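You operate a simulated robot arm through the tools that you are given. There is no shell and no other tool. Be economical: measure what you need, move in short steps, check, and stop when the job is done.

The job below is to be done with a simulated two-armed robot. You get a single attempt, and the scene is never put back.

JOB
Pick up the red sealed jar from the top of the laundry shelf unit with one hand, pass it to the other hand and put it on the peg tray. Set down upright: sealed jar.
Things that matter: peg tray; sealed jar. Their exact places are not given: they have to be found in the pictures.

The check looks at the end state, three seconds after you hand in, the way a careful person would. Anything else that was tipped, shoved, dropped, spilled or broken makes it a failure.

ROBOT AND FRAMES
Two 7-joint arms with two-finger parallel grippers on one trunk, on a base that drives. Base frame: it is fixed to the floor where the robot stands at the start and does not move with it; the origin is under the middle of the robot, x ahead of it, y to its left, z up. Readings come in mm, rad, newtons and seconds.
The left shoulder is at the start at [50, 158, 1063], the right one opposite. With the tool pointing down near the work surface each hand reaches from about 240 to 660 mm from the robot's upright axis, wherever it stands, measured 20 degrees to its own side. Places, roughly: peg tray (22x48 cm) [60, 580, 960]. Payload 3.91 kg a hand.
Tool frame (each hand has its own): the origin (TCP) lies between the finger pads and is the grasp point; the fingertips stand 30 mm ahead of it; z points along the fingers, y is the line along which they close. The gripper opens to 110 mm. The fingers are 20 mm wide and 10 mm thick; the gripper's body (48 by 112 mm) begins 55 mm behind the TCP.
Orientation is told as [roll, pitch, yaw] about the base's x, y, z axes, in that order, counted from this pose: with the fingers straight down and closing along the base's y, the tool's x points along the base's -x, its y along +y and its z along -z.

CONTROLS
- The arms move only by the tool apply_moves. It takes "left_steps", "right_steps" or both (then of equal length, played together; a hand with none holds still); each is a list of rows, each a list of 7 numbers: the shift along the tool's x, y, z in mm, then the turn, a rotation vector about the tool's x, y, z in rad, then the opening in per cent of the stroke, from 0 (shut) to 100 (fully open). In form: [[dx, dy, dz, ax, ay, az, claw], ...]. A call has 1 to 8 rows; each row is the pose to reach, as a shift and turn from the pose commanded when the call began, along the tool's axes at that moment. A row lasts 0.2 s, in which the tool goes at most 50 mm and 0.15 rad; a call with a longer step from one row to the next is refused whole, and so is a gripper value outside its range. A pose out of reach is approached as far as the arm can. The call stops where the force on the tool passes 40 N (or 10 N more than at its start, if that is more) or the arm is blocked; 0.2 s more then pass. The fingers move at their own pace (about 153 mm/s each) and stop on an object; they squeeze with about 34 N. The grip force told is the motor's: it shows also when the fingers shut on nothing. Time passes only in rows, and 0.2 s behind the last, so rows that repeat a pose let the fingers close. The reply holds the time, the measured pose of the TCP, the force on the tool along the base axes, the opening and the grip force, in the units named above and with some noise, with the torque about the TCP (base axes, N m) and any sound that the robot's microphone picked up, and new pictures: "views" is both (left out), scene, wrist or none (wrist: the cameras of the hands that moved).
- Cameras (640 x 400 px; columns grow to the right, rows downward): "scene" is now at [117.1, 52, 1230.8]; the picture's right is [0.56, -0.83, 0.00], its down [-0.23, -0.16, -0.96] and it looks along [0.79, 0.54, -0.28] (base axes); focal length 214 px, centre (320, 200). "left" rides on the left gripper at [72, -17, -104] in its tool frame; the picture's right is [0.23, 0.97, 0.00], its down [-0.76, 0.18, -0.62] and it looks along [-0.61, 0.14, 0.78] (tool axes); focal length 222 px, centre (320, 200). "right" rides on the right gripper at [72, 17, -103] in its tool frame; the picture's right is [-0.23, 0.97, 0.00], its down [-0.76, -0.18, -0.62] and it looks along [-0.61, -0.14, 0.78] (tool axes); focal length 222 px, centre (320, 200).
- slide_trunk(by): slides the trunk up (or, below 0, down) by that many mm; the arms and the scene camera ride with it, the base frame stays. It gives what a move gives, with no picture.
- roll_base(legs): drives the robot by 1 to 6 legs, each [ahead, turn to the left] in mm and rad, along the robot's own axes; the way and the turn of a leg run together, so that a leg with both is an arc; at most 1500 mm and 3.142 rad a leg. The arms and the cameras ride along, it lands a little off, and it stops where it bumps. It gives what a move gives, and a new picture of the scene camera.
- turn_head(pan, tilt): turns the head with the scene camera to pan (to the left, within 1.396 rad either way) and tilt (down, from -0.506 to 1.204), counted from straight ahead of the robot. It gives what a move gives, and a new picture of the scene camera.
- probe_pixels(camera, pixels): for up to 12 pixels [column, row] of the newest picture of that camera ("zoom" is the newest enlarged one), the place [x, y, z] in the base frame of the surface seen there, good to about 2 mm. The clock stands still meanwhile.
- close_up(camera, box): a new picture of the part [left, top, right, bottom] of that camera's present view, enlarged. The clock stands still meanwhile.
- close_job(): hands the job in; it is judged then, once.

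Go step by step. Measure first, check grasps and placings, and put right what went wrong. The budget is 80 turns and 260 pictures, counting those below and the enlarged ones. Unless the task says otherwise, let go and move clear before handing in, and close with one line.

The tools are called after "Request:" as name(argument=value, ...) on one line, values as JSON. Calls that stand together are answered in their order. apply_moves: Moves the arms, as the interface text tells. Its arguments: {"type":"object","properties":{"left_steps":{"type":"array","items":{"type":"array","items":{"type":"number"}}},"right_steps":{"type":"array","items":{"type":"array","items":{"type":"number"}}},"views":{"type":"string","enum":["both","scene","wrist","none"]}},"required":[]} The other tools are called the same way: slide_trunk (by) slides the trunk up or down; roll_base (legs) drives the base; turn_head (pan, tilt) turns the head that bears the scene camera; probe_pixels (camera, pixels) gives the place of the surface under pixels of a picture; close_up (camera, box) takes an enlarged picture of a part of a camera's view; close_job () hands the job in.

At the start:

```text
time: 0.0
left_position: [337.8, 53.4, 1178.3]
left_orientation: [0.0, -0.001, 0.003]
left_contact_force: [0.2, -0.7, 0.5]
left_torque: [0.02, -0.02, -0.03]
left_width: 110.2
left_gripper_force: 0.1
right_position: [337.6, -220.7, 1254.0]
right_orientation: [0.002, -0.001, -0.002]
right_contact_force: [-1.1, 0.3, 0.1]
right_torque: [-0.03, 0.0, 0.04]
right_width: 110.0
right_gripper_force: 0.0
trunk travel left (down, up): [-305.0, 178.0]
robot x, y, heading: [-0.2, -4.0, 0.001]
head pan, tilt: [0.595, 0.284]
```

scene: 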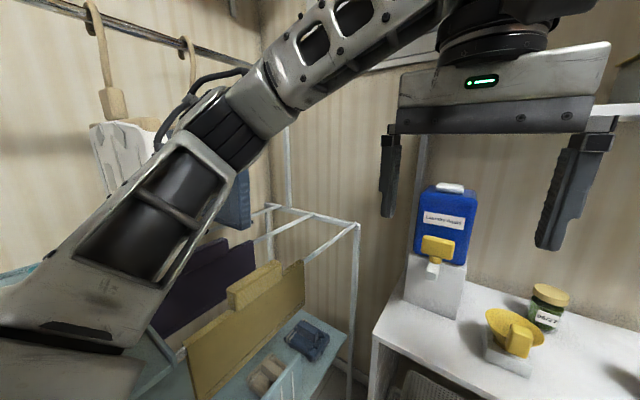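
right: 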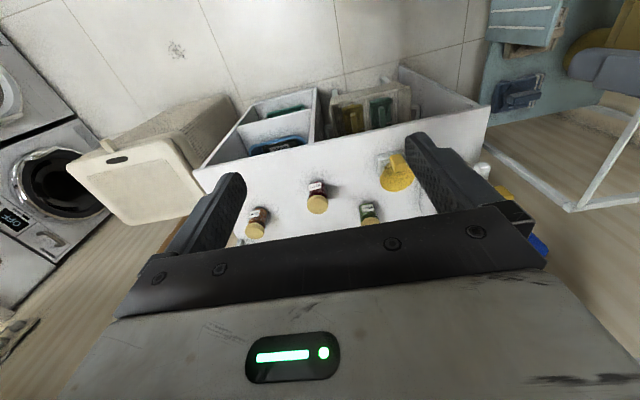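
left: 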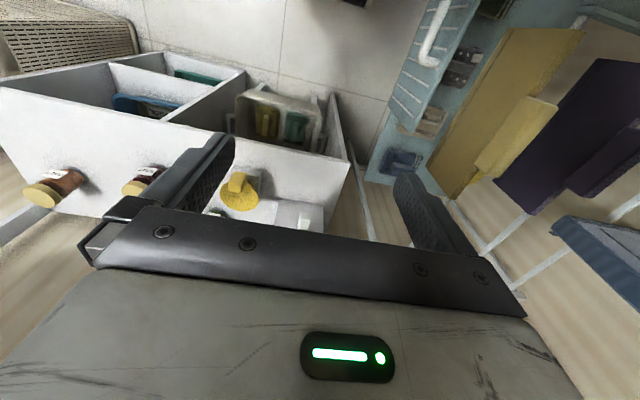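

The scene shows a shelf unit top with jars (green jar at 548,305) and, in the right wrist view, three jars at (257,222), (317,197), (370,212). I turn the head to see the shelf top.

Request:
turn_head(pan=0.0, tilt=0.5)

Request:
close_up(camera="right", box=[220, 130, 460, 280])

Request:
probe_pixels(camera="right", pixels=[[257, 233], [258, 215], [317, 206], [318, 187], [370, 222], [368, 207], [395, 175], [290, 230]])

```text
time: 1.0
left_position: [338.0, 52.8, 1176.9]
left_orientation: [0.001, 0.0, 0.002]
left_contact_force: [0.5, 0.4, -0.7]
left_torque: [0.01, 0.01, -0.02]
left_width: 110.1
left_gripper_force: 0.0
right_position: [337.8, -220.1, 1253.0]
right_orientation: [0.002, -0.001, -0.001]
right_contact_force: [-0.1, 0.0, 0.4]
right_torque: [-0.01, -0.03, 0.0]
right_width: 110.1
right_gripper_force: 0.1
trunk travel left (down, up): [-305.0, 178.0]
robot x, y, heading: [-0.7, 0.3, 0.002]
head pan, tilt: [0.0, 0.499]
```

scene: 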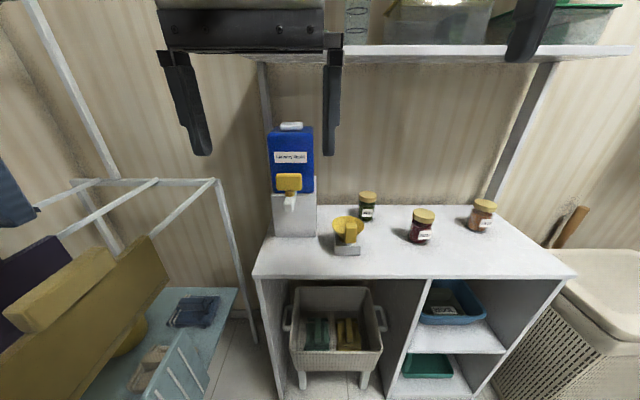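

```text
2.67 times, centred on (340, 205) of right
```

zoom: 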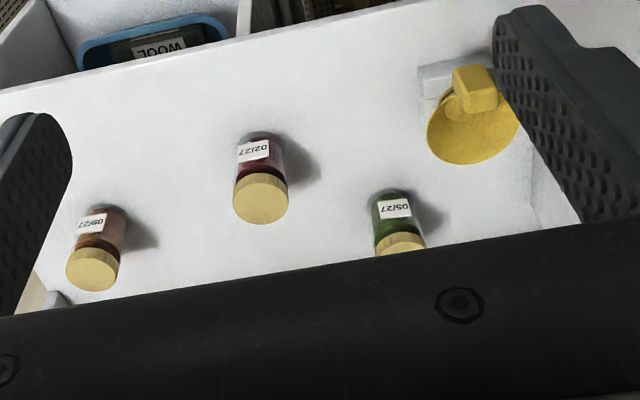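

```text
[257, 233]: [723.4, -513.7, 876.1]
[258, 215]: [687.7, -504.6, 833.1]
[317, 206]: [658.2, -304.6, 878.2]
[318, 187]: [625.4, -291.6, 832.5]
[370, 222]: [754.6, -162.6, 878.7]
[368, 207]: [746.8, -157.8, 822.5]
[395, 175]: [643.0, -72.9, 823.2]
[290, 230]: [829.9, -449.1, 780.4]
```

The middle jar (scene 421,226) looks dark red and the right one (481,214) orange-brown. I enlarge to make sure, and measure.

Request:
close_up(camera="scene", box=[320, 170, 520, 295])

Request:
probe_pixels(camera="scene", pixels=[[424, 213], [423, 222], [420, 235], [418, 241], [350, 225], [255, 272], [575, 272], [486, 205], [368, 195], [540, 47], [360, 213], [490, 208]])

Request:
turn_head(pan=1.3, tilt=0.5)

```text
3.20 times, centred on (420, 232) of scene
```

zoom: 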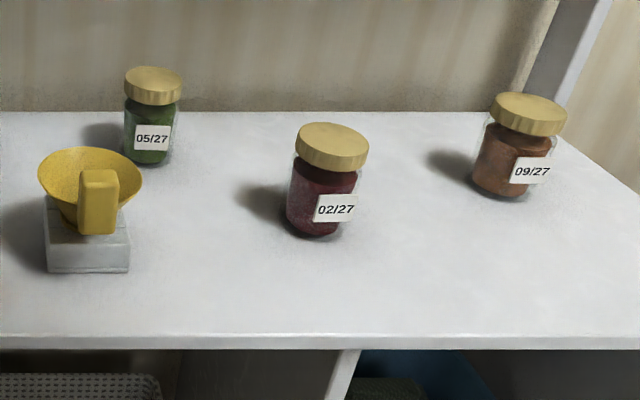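

```text
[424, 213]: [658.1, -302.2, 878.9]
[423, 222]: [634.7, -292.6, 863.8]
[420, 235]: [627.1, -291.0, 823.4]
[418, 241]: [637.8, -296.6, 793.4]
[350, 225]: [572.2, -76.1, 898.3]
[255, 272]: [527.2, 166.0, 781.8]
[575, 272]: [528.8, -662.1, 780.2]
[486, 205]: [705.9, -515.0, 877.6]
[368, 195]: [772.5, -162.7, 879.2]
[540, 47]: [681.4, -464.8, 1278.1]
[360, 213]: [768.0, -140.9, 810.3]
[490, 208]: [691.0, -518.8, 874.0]
```

```text
time: 2.5
left_position: [336.5, 53.0, 1177.8]
left_orientation: [-0.001, 0.001, 0.002]
left_contact_force: [-0.2, 0.1, 1.2]
left_torque: [-0.02, 0.0, -0.02]
left_width: 110.1
left_gripper_force: 0.1
right_position: [338.2, -220.0, 1253.2]
right_orientation: [0.003, -0.002, -0.003]
right_contact_force: [0.8, -0.4, 0.0]
right_torque: [-0.01, 0.03, -0.03]
right_width: 110.0
right_gripper_force: 0.0
trunk travel left (down, up): [-305.0, 178.0]
robot x, y, heading: [1.2, 0.9, 0.001]
head pan, tilt: [1.3, 0.499]
```

scene: 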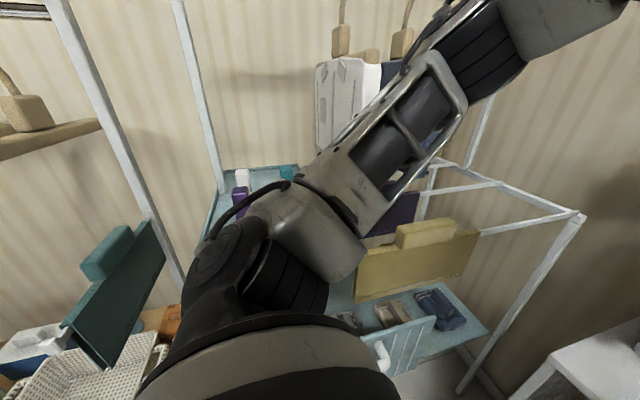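

The red jar is the middle one: lid top near (660,-303,879), shelf top z≈781, about 70 mm wide. Now locating the peg tray: probe the teal area at (215,200), (290,172) and others.

Request:
probe_pixels(camera="scene", pixels=[[215, 200], [262, 170], [288, 172], [240, 200], [350, 310], [385, 315], [440, 310], [475, 335], [410, 345], [580, 215], [440, 160], [205, 225]])

Request:
close_up(camera="scene", box=[180, 130, 340, 230])

```text
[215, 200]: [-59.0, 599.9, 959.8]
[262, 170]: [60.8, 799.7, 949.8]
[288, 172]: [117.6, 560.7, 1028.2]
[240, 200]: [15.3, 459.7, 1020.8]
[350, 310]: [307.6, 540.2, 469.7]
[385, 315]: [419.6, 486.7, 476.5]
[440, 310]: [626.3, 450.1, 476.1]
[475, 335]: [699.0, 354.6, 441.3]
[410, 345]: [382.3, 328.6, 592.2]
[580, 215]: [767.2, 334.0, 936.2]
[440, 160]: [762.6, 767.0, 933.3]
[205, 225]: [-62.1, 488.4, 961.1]
```

```text
4.00 times, centred on (260, 180) of scene
```

zoom: 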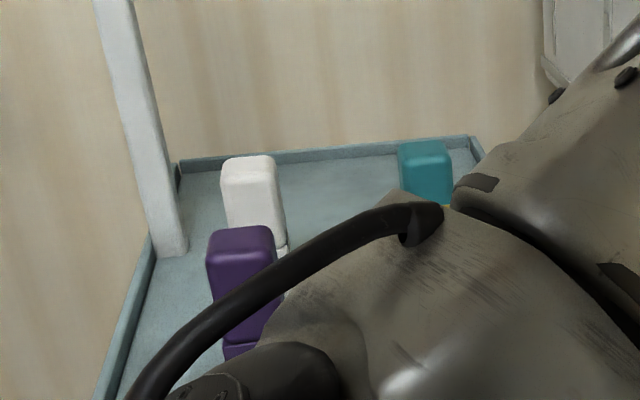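

The tray (teal, z≈955, x≈-55..170, y≈340..820) holds some items and will be inspected later. First I drive ahead 120 mm for reach and look back at the jar.

Request:
roll_base(legs=[[120, 0]])

Request:
apply_moves(right_steps=[[0, -10, 20, 0, -0.14, 0, 100], [0, -20, 40, 0, -0.28, 0, 100], [0, -30, 60, 0, -0.42, 0, 100], [0, -40, 80, 0, -0.56, 0, 100], [0, -50, 100, 0, -0.7, 0, 100], [0, -60, 120, 0, -0.84, 0, 100], [0, -70, 150, 0, -0.95, 0, 100], [0, -82, 180, 0, -1.047, 0, 100]], views="none")

Request:
turn_head(pan=-0.35, tilt=0.6)

```text
time: 3.7
left_position: [454.5, 55.0, 1177.1]
left_orientation: [-0.001, 0.003, 0.008]
left_contact_force: [0.3, 0.1, -0.4]
left_torque: [0.03, 0.01, -0.01]
left_width: 109.7
left_gripper_force: 0.0
right_position: [456.3, -218.4, 1253.7]
right_orientation: [0.001, 0.001, 0.003]
right_contact_force: [0.9, 0.0, -0.5]
right_torque: [0.0, -0.03, 0.03]
right_width: 109.8
right_gripper_force: 0.1
trunk travel left (down, up): [-305.0, 178.0]
robot x, y, heading: [118.3, -0.3, 0.006]
head pan, tilt: [1.3, 0.499]
```

scene: 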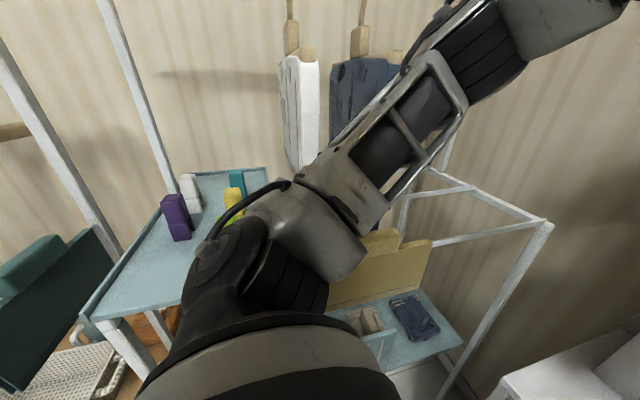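

```text
time: 5.5
left_position: [455.0, 53.9, 1176.3]
left_orientation: [0.0, 0.0, 0.007]
left_contact_force: [-0.5, -0.1, 0.9]
left_torque: [0.02, -0.01, -0.01]
left_width: 109.7
left_gripper_force: 0.1
right_position: [483.4, -317.2, 1096.5]
right_orientation: [-0.002, -1.048, 0.004]
right_contact_force: [-0.8, 0.0, -0.1]
right_torque: [0.0, 0.01, 0.02]
right_width: 110.1
right_gripper_force: 0.0
right hand out of reach, approached as far as the arm can: row 7, 8
trunk travel left (down, up): [-305.0, 178.0]
robot x, y, heading: [116.5, -0.2, 0.006]
head pan, tilt: [1.3, 0.499]
```

```text
time: 7.2
left_position: [456.0, 54.6, 1177.8]
left_orientation: [0.001, 0.001, 0.008]
left_contact_force: [0.5, -0.4, -0.5]
left_torque: [0.0, 0.03, -0.01]
left_width: 109.8
left_gripper_force: 0.0
right_position: [482.5, -315.9, 1097.1]
right_orientation: [0.001, -1.048, 0.004]
right_contact_force: [0.5, 0.3, -0.4]
right_torque: [0.05, 0.02, -0.03]
right_width: 109.9
right_gripper_force: 0.1
trunk travel left (down, up): [-305.0, 178.0]
robot x, y, heading: [115.1, 1.5, 0.005]
head pan, tilt: [-0.351, 0.6]
```

scene: 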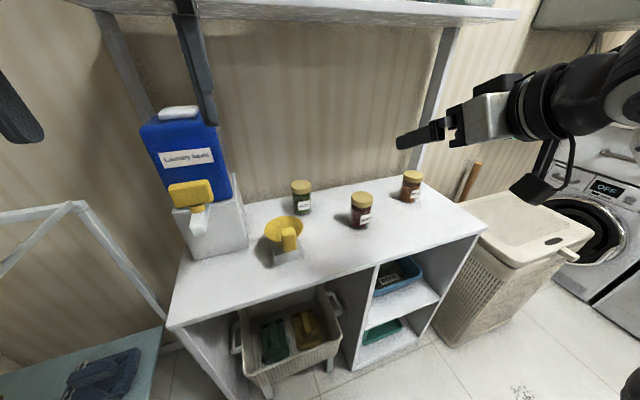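

The hand holds the wanted pitch but its z stopped near 1097. I lower the trunk so that the arm can work more level, and re-measure the jar at (361,195)–(360,225).

Request:
probe_pixels(camera="scene", pixels=[[362, 198], [362, 193], [351, 199], [371, 202], [360, 215], [359, 228], [352, 212], [372, 215], [283, 238], [412, 175]])

Request:
slide_trunk(by=-150)

Request:
close_up(camera="scene", box=[240, 120, 480, 270])

```text
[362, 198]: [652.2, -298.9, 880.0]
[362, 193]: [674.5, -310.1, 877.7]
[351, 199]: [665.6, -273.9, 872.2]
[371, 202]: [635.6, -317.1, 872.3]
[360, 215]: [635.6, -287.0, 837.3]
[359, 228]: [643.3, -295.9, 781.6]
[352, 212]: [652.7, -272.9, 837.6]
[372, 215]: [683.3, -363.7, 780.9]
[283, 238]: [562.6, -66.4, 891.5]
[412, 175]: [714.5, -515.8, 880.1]
```

```text
time: 8.9
left_position: [453.9, 55.3, 1027.1]
left_orientation: [0.0, 0.0, 0.008]
left_contact_force: [0.5, -0.3, 0.7]
left_torque: [-0.01, 0.01, -0.01]
left_width: 109.8
left_gripper_force: 0.1
right_position: [483.0, -317.4, 947.9]
right_orientation: [0.001, -1.046, 0.002]
right_contact_force: [0.3, 0.2, 1.1]
right_torque: [0.02, -0.04, 0.02]
right_width: 109.8
right_gripper_force: 0.0
trunk travel left (down, up): [-155.0, 328.0]
robot x, y, heading: [115.1, -0.3, 0.004]
head pan, tilt: [-0.351, 0.6]
```

```text
2.67 times, centred on (360, 195) of scene
```

zoom: 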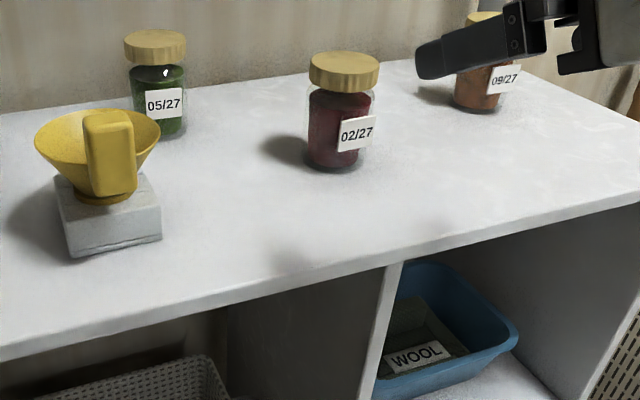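

Jar centre ≈(662,-302), 781–880 high. I move the right hand to a pre-grasp in front of it at about (560,-302,868).

Request:
apply_moves(right_steps=[[10, 5, 36, 0, 0, 0, 100], [20, 10, 72, 0, 0, 0, 100], [31, 15, 107, 0, 0, 0, 100]])

```text
time: 9.8
left_position: [454.3, 54.4, 1027.2]
left_orientation: [-0.001, 0.0, 0.006]
left_contact_force: [-0.3, 0.2, 0.2]
left_torque: [-0.01, 0.01, 0.0]
left_width: 109.8
left_gripper_force: 0.0
right_position: [556.8, -299.3, 868.7]
right_orientation: [0.004, -1.048, 0.001]
right_contact_force: [0.4, 0.1, -0.4]
right_torque: [-0.03, 0.02, 0.02]
right_width: 110.1
right_gripper_force: 0.1
trunk travel left (down, up): [-155.0, 328.0]
robot x, y, heading: [118.5, 1.5, 0.009]
head pan, tilt: [-0.351, 0.6]
```

scene: 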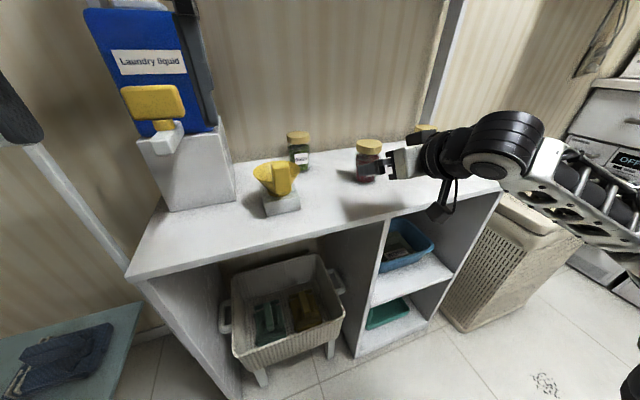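
right: 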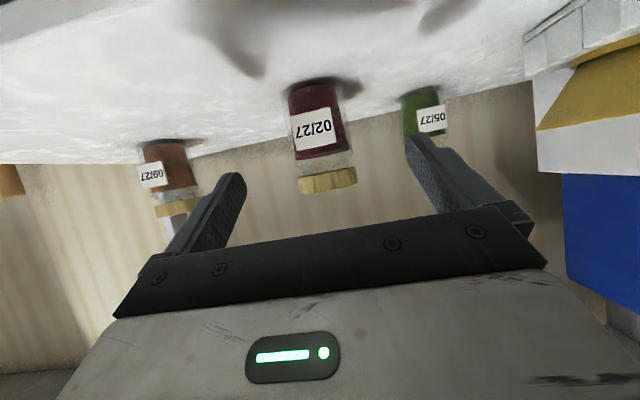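

The red jar sits centred between the fingers in the wrist view (325,140). I advance to about (656,-301,823), still open.

Request:
apply_moves(right_steps=[[-3, -1, 36, 0, 0, 0, 100], [-6, -1, 72, 0, 0, 0, 100], [-9.7, -2, 108, 0, 0, 0, 100]])

Request:
close_up(camera="scene", box=[320, 100, 480, 200])

```text
time: 10.6
left_position: [453.2, 54.9, 1028.6]
left_orientation: [0.0, -0.001, 0.007]
left_contact_force: [0.3, -0.1, 1.3]
left_torque: [0.0, 0.0, -0.03]
left_width: 109.8
left_gripper_force: 0.1
right_position: [656.4, -298.5, 823.0]
right_orientation: [0.001, -1.05, 0.005]
right_contact_force: [0.8, 0.2, 0.3]
right_torque: [0.02, 0.01, 0.0]
right_width: 110.1
right_gripper_force: 0.1
trunk travel left (down, up): [-155.0, 328.0]
robot x, y, heading: [117.2, 2.2, 0.003]
head pan, tilt: [-0.351, 0.6]
```

scene: 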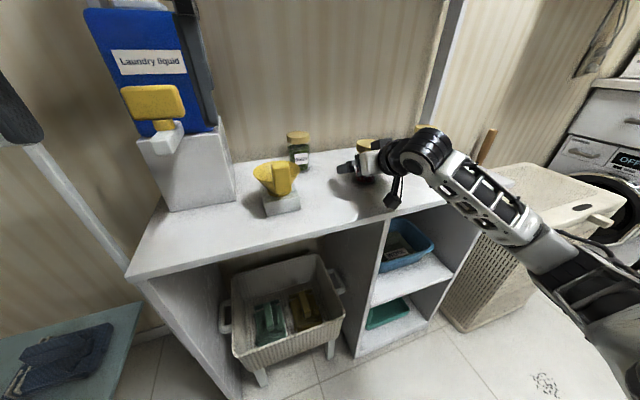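
right: 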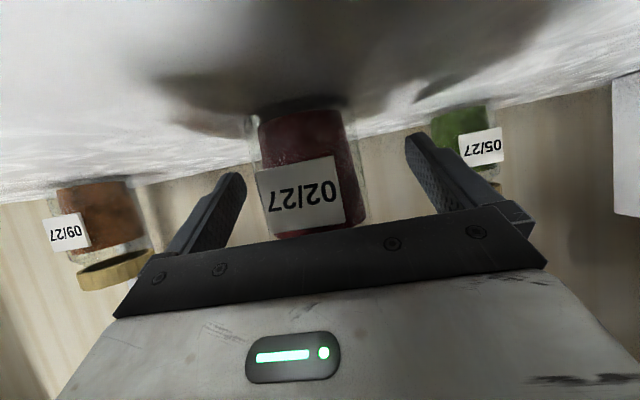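

```text
4.00 times, centred on (400, 150) of scene
```

zoom: 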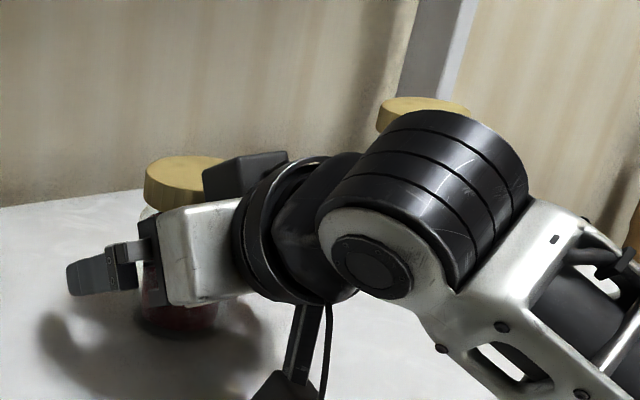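

The jar is between the fingers, about 3 mm off centre. I correct and close.

Request:
apply_moves(right_steps=[[0, -3, 0, 0, 0, 0, 100], [0, -3, 0, 0, 0, 0, 60], [0, -3, 0, 0, 0, 0, 40], [0, -3, 0, 0, 0, 0, 40], [0, -3, 0, 0, 0, 0, 40]], views="wrist")

```text
time: 11.8
left_position: [454.8, 55.9, 1027.7]
left_orientation: [0.0, 0.002, 0.007]
left_contact_force: [0.1, -0.1, 0.4]
left_torque: [0.0, 0.03, -0.04]
left_width: 110.0
left_gripper_force: 0.1
right_position: [657.4, -303.9, 822.7]
right_orientation: [0.002, -1.047, 0.002]
right_contact_force: [1.3, 0.6, 0.2]
right_torque: [-0.11, -0.06, 0.04]
right_width: 61.4
right_gripper_force: 34.3
trunk travel left (down, up): [-155.0, 328.0]
robot x, y, heading: [115.4, -0.5, 0.007]
head pan, tilt: [-0.351, 0.6]
```

right: 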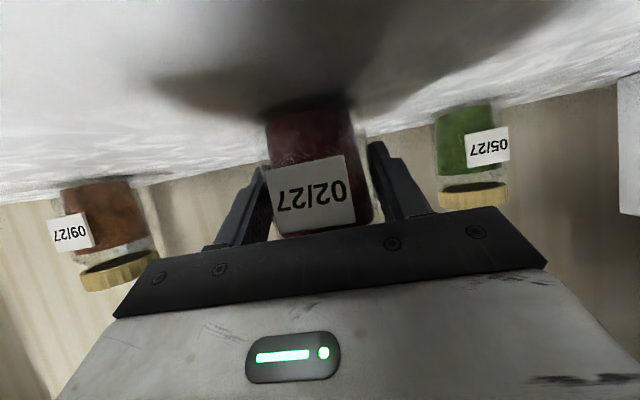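

Grip holds at 61.4 mm with 34 N. I lift straight up, then draw back.

Request:
apply_moves(right_steps=[[-17, 0, -10, 0, 0, 0, 40], [-43, 0, -25, 0, 0, 0, 40], [-78, 0, -45, 0, 0, 0, 40], [-78, 0, -85, 0, 0, 0, 40], [-78, 0, -125, 0, 0, 0, 40], [-78, 0, -165, 0, 0, 0, 40]])

```text
time: 13.2
left_position: [453.5, 55.0, 1027.0]
left_orientation: [-0.001, -0.001, 0.006]
left_contact_force: [-0.1, 0.4, -0.1]
left_torque: [0.0, 0.05, -0.01]
left_width: 110.3
left_gripper_force: 0.2
right_position: [553.4, -305.7, 971.1]
right_orientation: [0.004, -1.047, 0.003]
right_contact_force: [0.4, -0.2, -3.8]
right_torque: [0.05, -0.03, -0.02]
right_width: 61.3
right_gripper_force: 34.3
trunk travel left (down, up): [-155.0, 328.0]
robot x, y, heading: [117.5, 1.3, 0.008]
head pan, tilt: [-0.351, 0.6]
```

scene: 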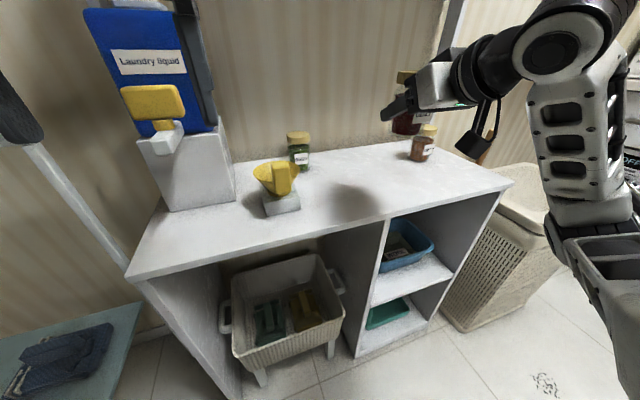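
right: 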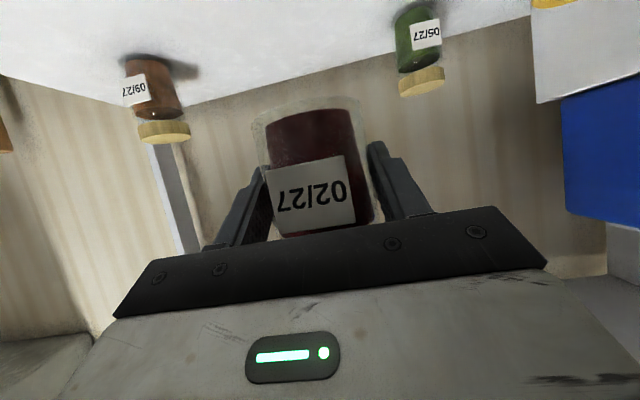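

The jar is off the shelf (weight ≈0.4 kg). I back the base off 120 mm to get room for the handover.

Request:
roll_base(legs=[[-120, 0]])

Request:
apply_moves(right_steps=[[0, 40, 0, 0, 0, 0, 40], [0, 80, 0, 0, 0, 0, 40], [0, 120, 0, 0, 0, 0, 40], [0, 160, 0, 0, 0, 0, 40], [0, 200, 0, 0, 0, 0, 40], [0, 225, 0, 0, 0, 0, 40]], left_steps=[[0, 20, -20, 0, 0, 0, 100], [0, 40, -40, 0, 0, 0, 100], [0, 60, -60, 0, 0, 0, 100], [0, 80, -80, 0, 0, 0, 100], [0, 100, -100, 0, 0, 0, 100], [0, 110, -110, 0, 0, 0, 100]], views="both")

Request:
turn_head(pan=0.0, tilt=0.6)

```text
time: 14.4
left_position: [330.4, 55.1, 1026.7]
left_orientation: [-0.001, -0.001, 0.007]
left_contact_force: [0.7, 0.3, -0.1]
left_torque: [0.03, 0.0, 0.01]
left_width: 110.1
left_gripper_force: 0.1
right_position: [431.6, -307.1, 971.9]
right_orientation: [0.003, -1.048, 0.002]
right_contact_force: [0.4, 0.0, -4.0]
right_torque: [-0.02, 0.01, 0.02]
right_width: 61.4
right_gripper_force: 34.3
trunk travel left (down, up): [-155.0, 328.0]
robot x, y, heading: [-3.6, -3.6, 0.009]
head pan, tilt: [-0.351, 0.6]
```

scene: 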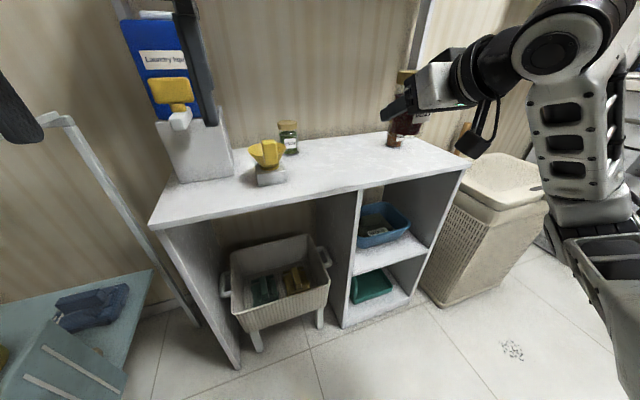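

```text
time: 15.8
left_position: [330.9, 166.5, 1137.9]
left_orientation: [-0.002, 0.001, 0.006]
left_contact_force: [-0.1, 0.0, -0.3]
left_torque: [0.0, 0.0, -0.01]
left_width: 110.0
left_gripper_force: 0.0
right_position: [426.7, -79.2, 970.7]
right_orientation: [0.004, -1.047, 0.001]
right_contact_force: [-0.7, 0.1, -2.7]
right_torque: [-0.01, 0.05, 0.05]
right_width: 61.4
right_gripper_force: 34.3
trunk travel left (down, up): [-155.0, 328.0]
robot x, y, heading: [-5.8, -0.2, 0.003]
head pan, tilt: [-0.351, 0.6]
```

scene: 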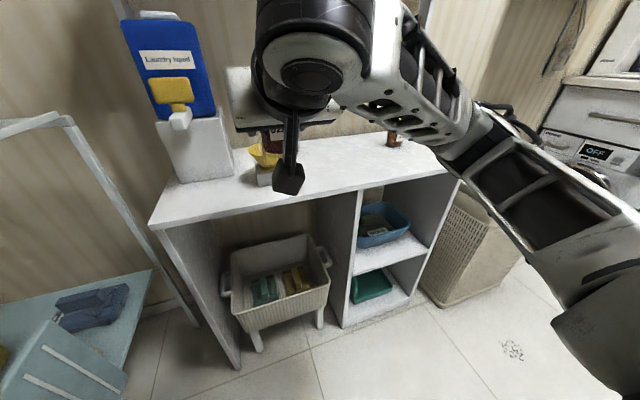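
right: 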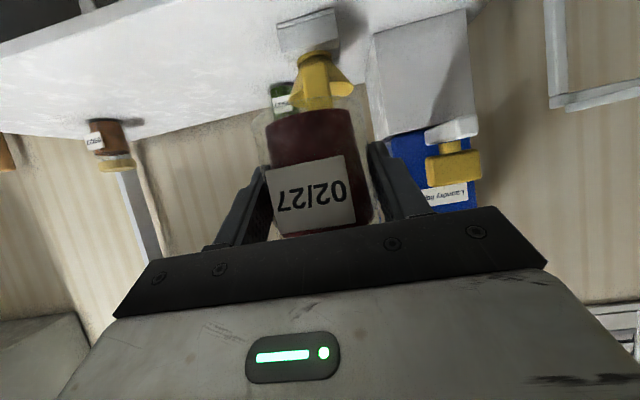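
left: 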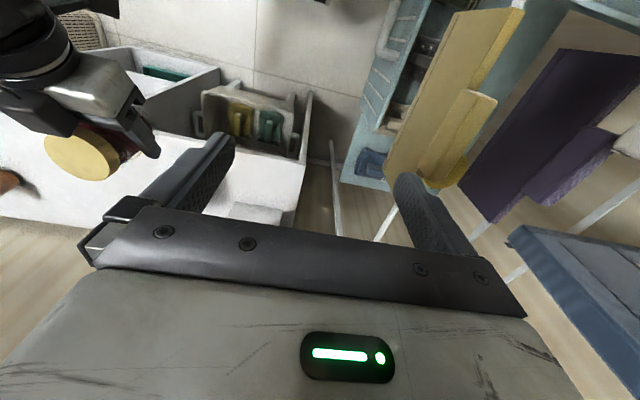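

```text
time: 16.6
left_position: [329.7, 165.4, 1137.7]
left_orientation: [-0.001, -0.001, 0.006]
left_contact_force: [0.1, 0.0, -0.5]
left_torque: [-0.02, 0.01, -0.04]
left_width: 109.9
left_gripper_force: 0.1
right_position: [426.3, -79.4, 971.0]
right_orientation: [0.004, -1.045, 0.004]
right_contact_force: [-0.3, -0.8, -4.3]
right_torque: [-0.02, -0.01, -0.01]
right_width: 61.2
right_gripper_force: 33.5
trunk travel left (down, up): [-155.0, 328.0]
robot x, y, heading: [-7.8, -4.5, 0.005]
head pan, tilt: [0.0, 0.6]
```

scene: 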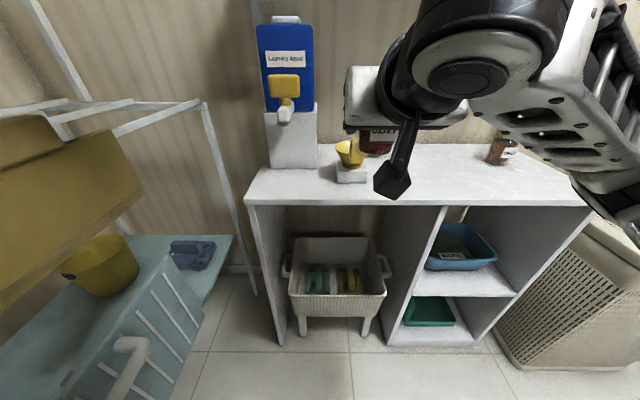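

Jar stays firm in the right hand at (426,-79,971); lid visible at (85,155) in the left view. I bring the left hand, leaned 0.5 rad forward so that its camera clears the right wrist, to a pre-handover pose above and ahead of the lid.

Request:
apply_moves(left_steps=[[-45, -5, 0, 0, 0.06, 0, 100], [-85, -25, 0, 0, 0.12, 0, 100], [-120, -60, 0, 0, 0.19, 0, 100], [-145, -95, 2, 0, 0.25, 0, 100], [-155, -135, 4, 0, 0.31, 0, 100], [-160, -175, 6, 0, 0.38, 0, 100], [-164, -212, 8, 0, 0.44, 0, 100], [-166, -244, 8, 0, 0.5, 0, 100]])

```text
time: 18.2
left_position: [402.7, 26.0, 1012.0]
left_orientation: [-0.005, 0.399, 0.021]
left_contact_force: [2.0, 19.8, -0.4]
left_torque: [-0.05, -0.27, -0.07]
left_width: 100.2
left_gripper_force: 0.0
left hand out of reach, approached as far as the arm can: row 1, 2, 3, 4, 5, 6, 7
right_position: [429.2, -85.3, 966.4]
right_orientation: [-0.024, -1.033, 0.003]
right_contact_force: [-1.2, -18.5, -3.6]
right_torque: [0.9, 0.26, 0.66]
right_width: 61.4
right_gripper_force: 34.0
trunk travel left (down, up): [-155.0, 328.0]
robot x, y, heading: [-7.1, -2.1, 0.008]
head pan, tilt: [0.0, 0.6]
stopped in row 7 (left hand): the force on the tool passed its limit at 58 N (the readings are from after the stop); the commanded pose is now the measured one
```

scene: 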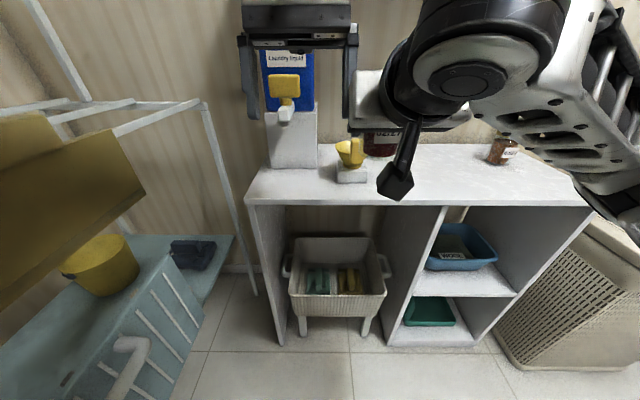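
left: 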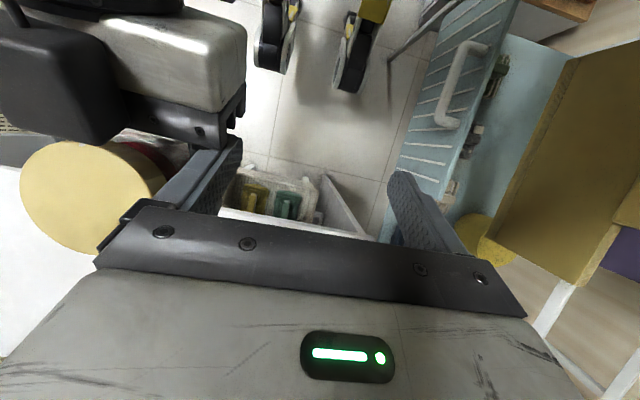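

The left hand was too high over its shoulder, sagged to z≈1012 and touched the right hand at 58 N; the jar is still gripped. I back the left off along +y, and take the handover lower relative to the shoulders.

Request:
apply_moves(left_steps=[[0, 30, 0, 0, 0, 0, 100], [0, 70, 0, 0, 0, 0, 100], [0, 100, 0, 0, 0, 0, 100]])

```text
time: 19.0
left_position: [397.0, 123.2, 1009.7]
left_orientation: [-0.01, 0.4, 0.014]
left_contact_force: [-0.4, 0.0, -0.2]
left_torque: [0.04, 0.04, -0.02]
left_width: 110.1
left_gripper_force: 0.1
right_position: [427.5, -84.0, 967.6]
right_orientation: [-0.024, -1.036, 0.012]
right_contact_force: [-0.5, -0.3, -3.4]
right_torque: [0.0, 0.0, 0.01]
right_width: 61.4
right_gripper_force: 34.0
trunk travel left (down, up): [-155.0, 328.0]
robot x, y, heading: [-9.5, -0.8, 0.007]
head pan, tilt: [0.0, 0.6]
```

scene: 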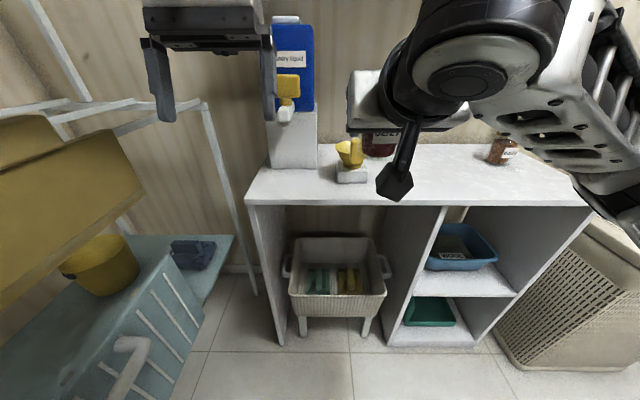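
left: 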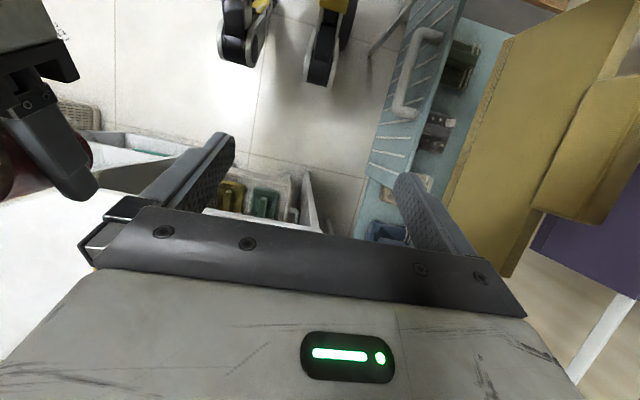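

Clear again. I raise the trunk 150 mm and lower the right hand relative to it, straightening it by the small turn it got.

Request:
slide_trunk(by=150)

Request:
apply_moves(right_steps=[[25, 0, 24, 0, -0.002, 0.005, 40], [50, 0, 48, 0, -0.004, 0.01, 40], [75, 0, 73, -0.001, -0.006, 0.016, 40], [100, 0, 97, -0.001, -0.008, 0.02, 40], [124, 0, 121, -0.002, -0.011, 0.027, 40]], views="scene")

```text
time: 20.8
left_position: [397.6, 122.7, 1161.3]
left_orientation: [-0.008, 0.402, 0.014]
left_contact_force: [-0.1, 0.5, 0.5]
left_torque: [-0.02, 0.01, 0.0]
left_width: 109.8
left_gripper_force: 0.1
right_position: [427.8, -84.6, 1117.6]
right_orientation: [-0.026, -1.034, 0.012]
right_contact_force: [0.4, -0.4, -2.7]
right_torque: [0.0, -0.03, 0.0]
right_width: 61.2
right_gripper_force: 34.1
trunk travel left (down, up): [-305.0, 178.0]
robot x, y, heading: [-10.4, 0.6, 0.008]
head pan, tilt: [0.0, 0.6]
```

```text
time: 22.0
left_position: [399.0, 122.9, 1160.2]
left_orientation: [-0.009, 0.401, 0.014]
left_contact_force: [-0.6, 0.7, 0.5]
left_torque: [0.01, -0.01, -0.04]
left_width: 109.8
left_gripper_force: 0.1
right_position: [469.4, -90.3, 948.7]
right_orientation: [0.024, -1.046, -0.045]
right_contact_force: [0.8, -0.3, -3.8]
right_torque: [0.01, 0.02, 0.01]
right_width: 61.1
right_gripper_force: 33.8
trunk travel left (down, up): [-305.0, 178.0]
robot x, y, heading: [-8.9, -1.1, 0.003]
head pan, tilt: [0.0, 0.6]
```

scene: 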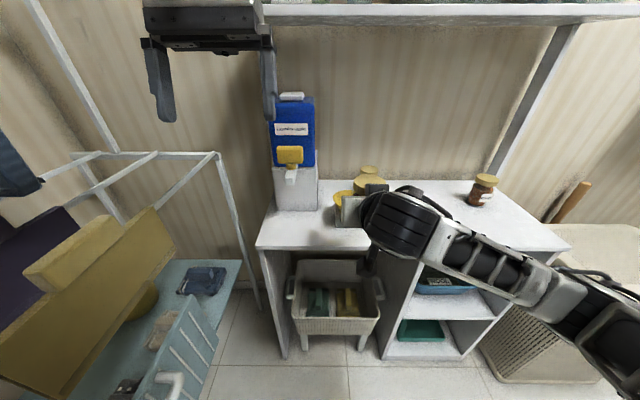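

Right hand at (469,-90,949), jar upright within 0.012 rad. Lid top should be at z≈1006; left goes first forward to (511,123,1100) with the 0.5 rad lean.

Request:
apply_moves(left_steps=[[-42, 0, 4, 0, 0.03, 0, 100], [-84, 0, 8, 0, 0.07, 0, 100], [-126.5, 0, 12, 0, 0.1, 0, 100]], views="wrist")

```text
time: 22.8
left_position: [455.5, 124.1, 1093.2]
left_orientation: [-0.011, 0.483, 0.016]
left_contact_force: [-0.5, -0.2, 0.1]
left_torque: [0.0, 0.0, -0.02]
left_width: 110.1
left_gripper_force: 0.0
left hand out of reach, approached as far as the arm can: row 1, 2, 3
right_position: [467.5, -89.7, 949.3]
right_orientation: [0.023, -1.046, -0.043]
right_contact_force: [0.0, 0.4, -3.3]
right_torque: [0.01, 0.01, -0.01]
right_width: 61.3
right_gripper_force: 34.5
trunk travel left (down, up): [-305.0, 178.0]
robot x, y, heading: [-6.1, -0.5, 0.006]
head pan, tilt: [0.0, 0.6]
```

left: 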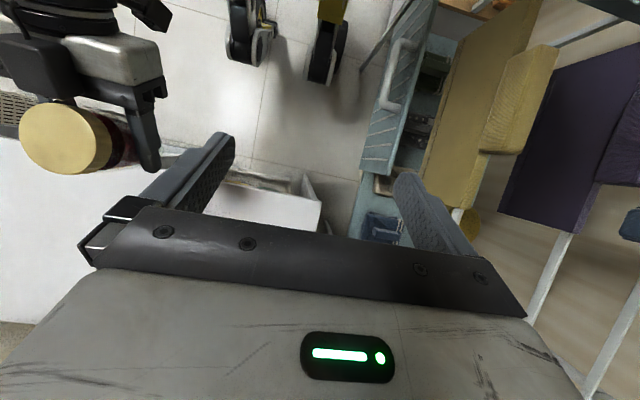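

The lean costs the left arm reach (stopped at x=455). I measure the real height of the right wrist parts, to see whether an upright left hand would clear them: black box (375,187), drum (400,195).

Request:
probe_pixels(camera="scene", pixels=[[376, 187], [385, 194], [395, 191], [410, 190], [425, 198], [400, 215], [368, 170], [440, 215]])

Request:
close_up(camera="scene", box=[320, 150, 480, 250])

Request:
probe_pixels(camera="left", pixels=[[60, 138], [60, 110], [100, 140], [60, 165], [25, 140], [45, 65], [100, 55], [60, 20]])

```text
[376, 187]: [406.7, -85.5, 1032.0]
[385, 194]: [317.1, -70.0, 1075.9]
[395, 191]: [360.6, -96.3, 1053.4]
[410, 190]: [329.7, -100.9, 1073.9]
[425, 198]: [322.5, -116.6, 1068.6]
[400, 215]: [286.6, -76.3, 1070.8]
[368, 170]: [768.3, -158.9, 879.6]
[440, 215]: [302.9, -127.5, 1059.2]
```

```text
4.00 times, centred on (400, 200) of scene
```

zoom: 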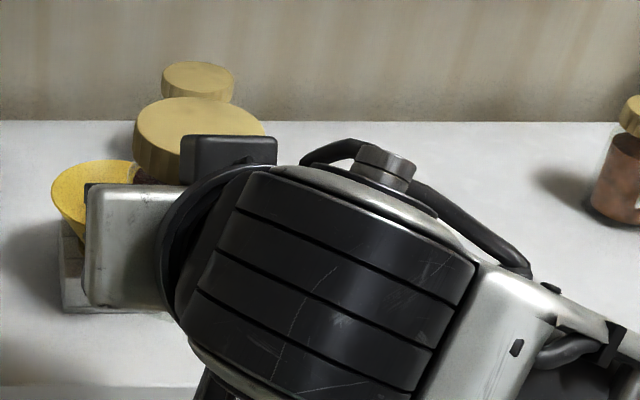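

```text
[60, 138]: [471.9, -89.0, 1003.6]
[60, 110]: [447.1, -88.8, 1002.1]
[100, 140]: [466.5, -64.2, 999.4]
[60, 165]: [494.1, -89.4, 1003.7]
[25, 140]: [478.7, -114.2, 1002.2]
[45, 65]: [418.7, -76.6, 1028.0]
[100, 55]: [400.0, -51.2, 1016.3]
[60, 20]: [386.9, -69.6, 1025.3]
```

Lid centre is (472,-89), top z=1003.6; an upright left hand (camera bottom ≈1080) clears the black box (1032) and drum (1076 at x<330). I unlean the left hand in place.

Request:
apply_moves(left_steps=[[0, 0, 0, 0, -0.12, 0, 100], [0, 0, 0, 0, -0.24, 0, 100], [0, 0, 0, 0, -0.36, 0, 100], [0, 0, 0, 0, -0.49, 0, 100]], views="none")

```text
time: 23.8
left_position: [456.7, 124.6, 1091.5]
left_orientation: [-0.01, 0.009, 0.02]
left_contact_force: [0.1, -0.5, -0.9]
left_torque: [0.0, 0.01, 0.01]
left_width: 109.9
left_gripper_force: 0.0
right_position: [468.3, -89.8, 948.8]
right_orientation: [0.023, -1.045, -0.042]
right_contact_force: [-0.5, -0.1, -4.4]
right_torque: [-0.01, 0.03, -0.01]
right_width: 61.3
right_gripper_force: 34.2
trunk travel left (down, up): [-305.0, 178.0]
robot x, y, heading: [-8.8, -1.5, 0.006]
head pan, tilt: [0.0, 0.6]
```

Upright now at (457,125,1092). I move across to above the lid at (472,-89,1050).

Request:
apply_moves(left_steps=[[-2, -40, 8, 0, 0, 0.01, 100], [-4, -80, 16, 0, 0, 0.02, 100], [-6, -120, 24, -0.005, 0, 0.03, 100], [-8, -160, 32, -0.01, 0, 0.04, 100], [-11, -200, 40, -0.01, 0, 0.04, 100], [-11, -213.5, 41, -0.01, 0, 0.04, 100]])

```text
time: 25.2
left_position: [472.5, -87.0, 1053.7]
left_orientation: [-0.001, 0.012, -0.022]
left_contact_force: [0.1, 0.1, 0.1]
left_torque: [0.02, -0.03, 0.02]
left_width: 110.1
left_gripper_force: 0.1
right_position: [469.5, -90.2, 948.1]
right_orientation: [0.024, -1.047, -0.042]
right_contact_force: [0.7, 0.3, -3.5]
right_torque: [0.05, 0.01, 0.0]
right_width: 61.2
right_gripper_force: 33.8
trunk travel left (down, up): [-305.0, 178.0]
robot x, y, heading: [-4.1, -2.3, 0.007]
head pan, tilt: [0.0, 0.6]
```

scene: 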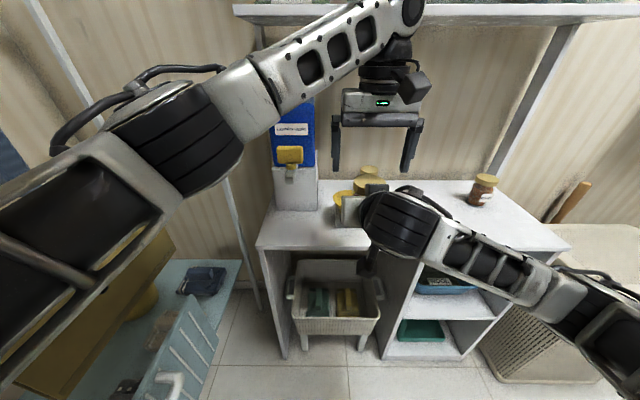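
left: 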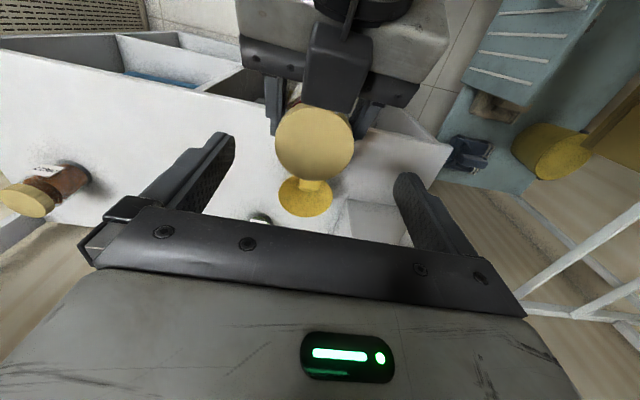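

The lid (314,142) lies between the left fingers. I descend 52 mm with a 2 mm sideways fix.

Request:
apply_moves(left_steps=[[0, -2, 20, 0, -0.012, 0, 100], [0, -2, 38, 0, -0.012, 0, 100], [0, -2, 52, 0, -0.012, 0, 100]])

Request:
close_up(camera="scene", box=[320, 110, 480, 210])

```text
time: 26.0
left_position: [469.9, -90.0, 998.3]
left_orientation: [-0.001, -0.002, -0.022]
left_contact_force: [-0.1, 0.3, -0.4]
left_torque: [-0.02, -0.01, 0.03]
left_width: 110.3
left_gripper_force: 0.0
right_position: [469.0, -89.4, 948.9]
right_orientation: [0.022, -1.044, -0.042]
right_contact_force: [0.1, -0.4, -3.7]
right_torque: [-0.02, 0.01, 0.01]
right_width: 61.6
right_gripper_force: 33.6
trunk travel left (down, up): [-305.0, 178.0]
robot x, y, heading: [-3.1, -3.6, 0.012]
head pan, tilt: [0.0, 0.6]
```

scene: 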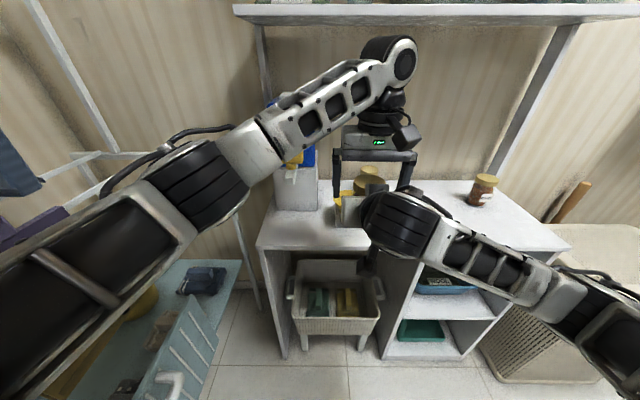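
left: 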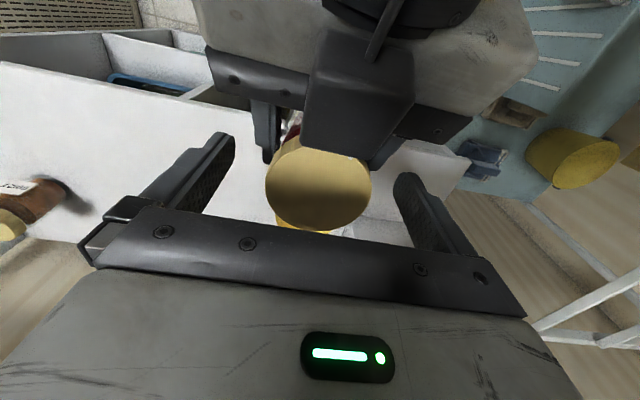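

```text
4.00 times, centred on (400, 160) of scene
```

zoom: 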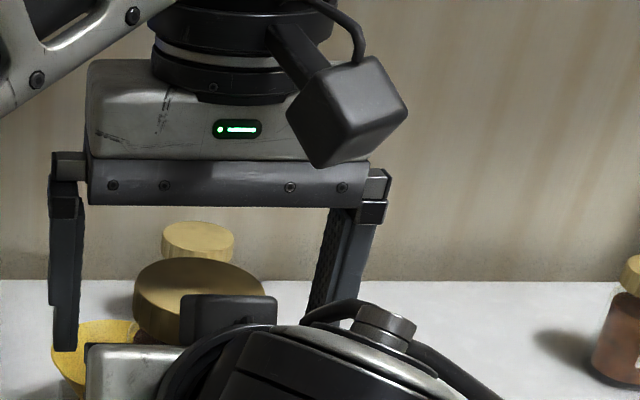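

Left fingers straddle the lid and nothing touches. I nudge 4 mm ahead and 3 mm up, then close the left hand.

Request:
apply_moves(left_steps=[[-4, 0, -3, 0, 0, 0, 100], [-4, 0, -3, 0, 0, 0, 75], [-4, 0, -3, 0, 0, 0, 45], [-4, 0, -3, 0, 0, 0, 45], [-4, 0, -3, 0, 0, 0, 45]], views="wrist")

```text
time: 27.2
left_position: [475.2, -90.7, 1002.1]
left_orientation: [0.0, -0.003, -0.021]
left_contact_force: [0.7, -2.5, 0.0]
left_torque: [0.08, 0.01, 0.06]
left_width: 60.9
left_gripper_force: 33.8
right_position: [469.1, -89.6, 948.5]
right_orientation: [0.021, -1.045, -0.041]
right_contact_force: [-1.0, 0.8, -2.8]
right_torque: [-0.21, -0.01, 0.0]
right_width: 61.1
right_gripper_force: 33.8
trunk travel left (down, up): [-305.0, 178.0]
robot x, y, heading: [-7.3, -0.9, 0.004]
head pan, tilt: [0.0, 0.6]
```

left: 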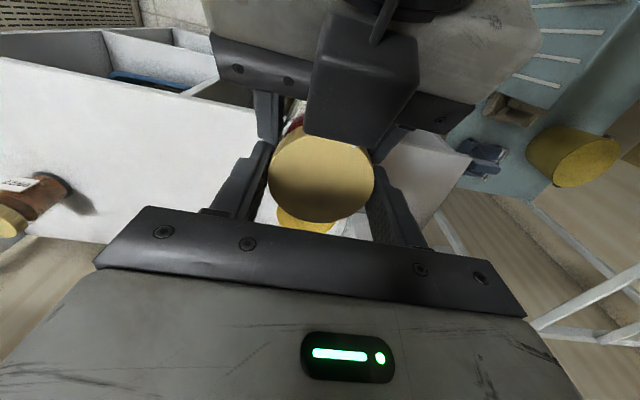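

Left holds the lid (60.9 mm, 34 N). I open the right hand and draw it straight back.

Request:
apply_moves(right_steps=[[0, 0, 0, 0, 0, 0, 70], [0, 0, 0, 0, 0, 0, 100], [0, 0, 0, 0, 0, 0, 100], [12, 0, -20, 0, 0, 0, 100], [27, 0, -45, 0, 0, 0, 100], [42, 0, -70, 0, 0, 0, 100]], left_steps=[[0, 0, 0, 0, 0, 0, 45], [0, 0, 0, 0, 0, 0, 45], [0, 0, 0, 0, 0, 0, 45], [0, 0, 0, 0, 0, 0, 45], [0, 0, 0, 0, 0, 0, 45], [0, 0, 0, 0, 0, 0, 45]])

```text
time: 28.6
left_position: [474.6, -90.7, 1002.3]
left_orientation: [-0.002, -0.001, -0.022]
left_contact_force: [0.5, -0.6, -0.5]
left_torque: [0.01, -0.03, 0.0]
left_width: 61.0
left_gripper_force: 33.9
right_position: [386.0, -85.0, 950.1]
right_orientation: [0.025, -1.045, -0.043]
right_contact_force: [0.1, -0.4, 0.6]
right_torque: [0.01, 0.0, 0.0]
right_width: 110.1
right_gripper_force: 0.1
trunk travel left (down, up): [-305.0, 178.0]
robot x, y, heading: [-7.1, -2.5, 0.002]
head pan, tilt: [0.0, 0.6]
```

scene: 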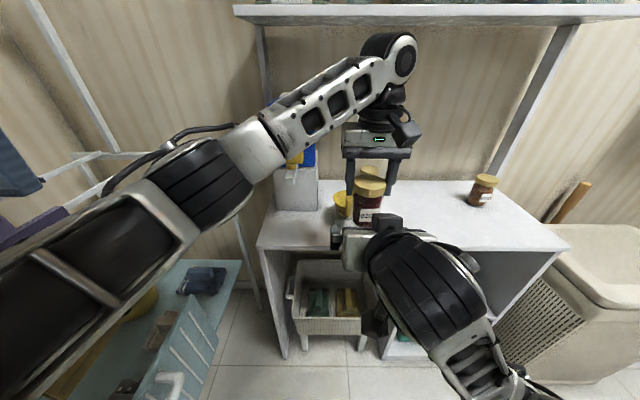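
right: 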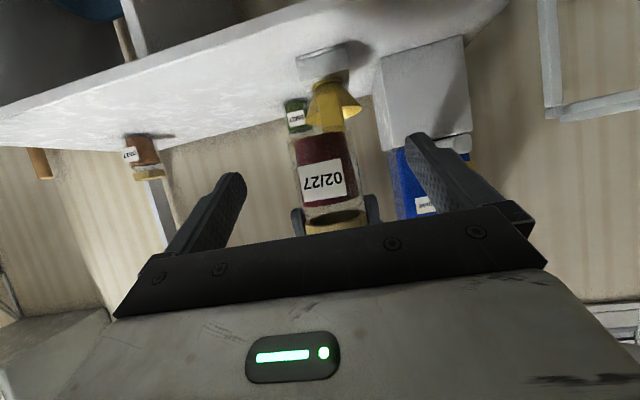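
left: 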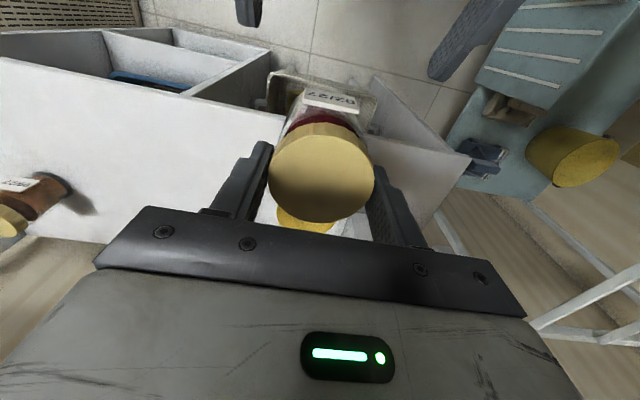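

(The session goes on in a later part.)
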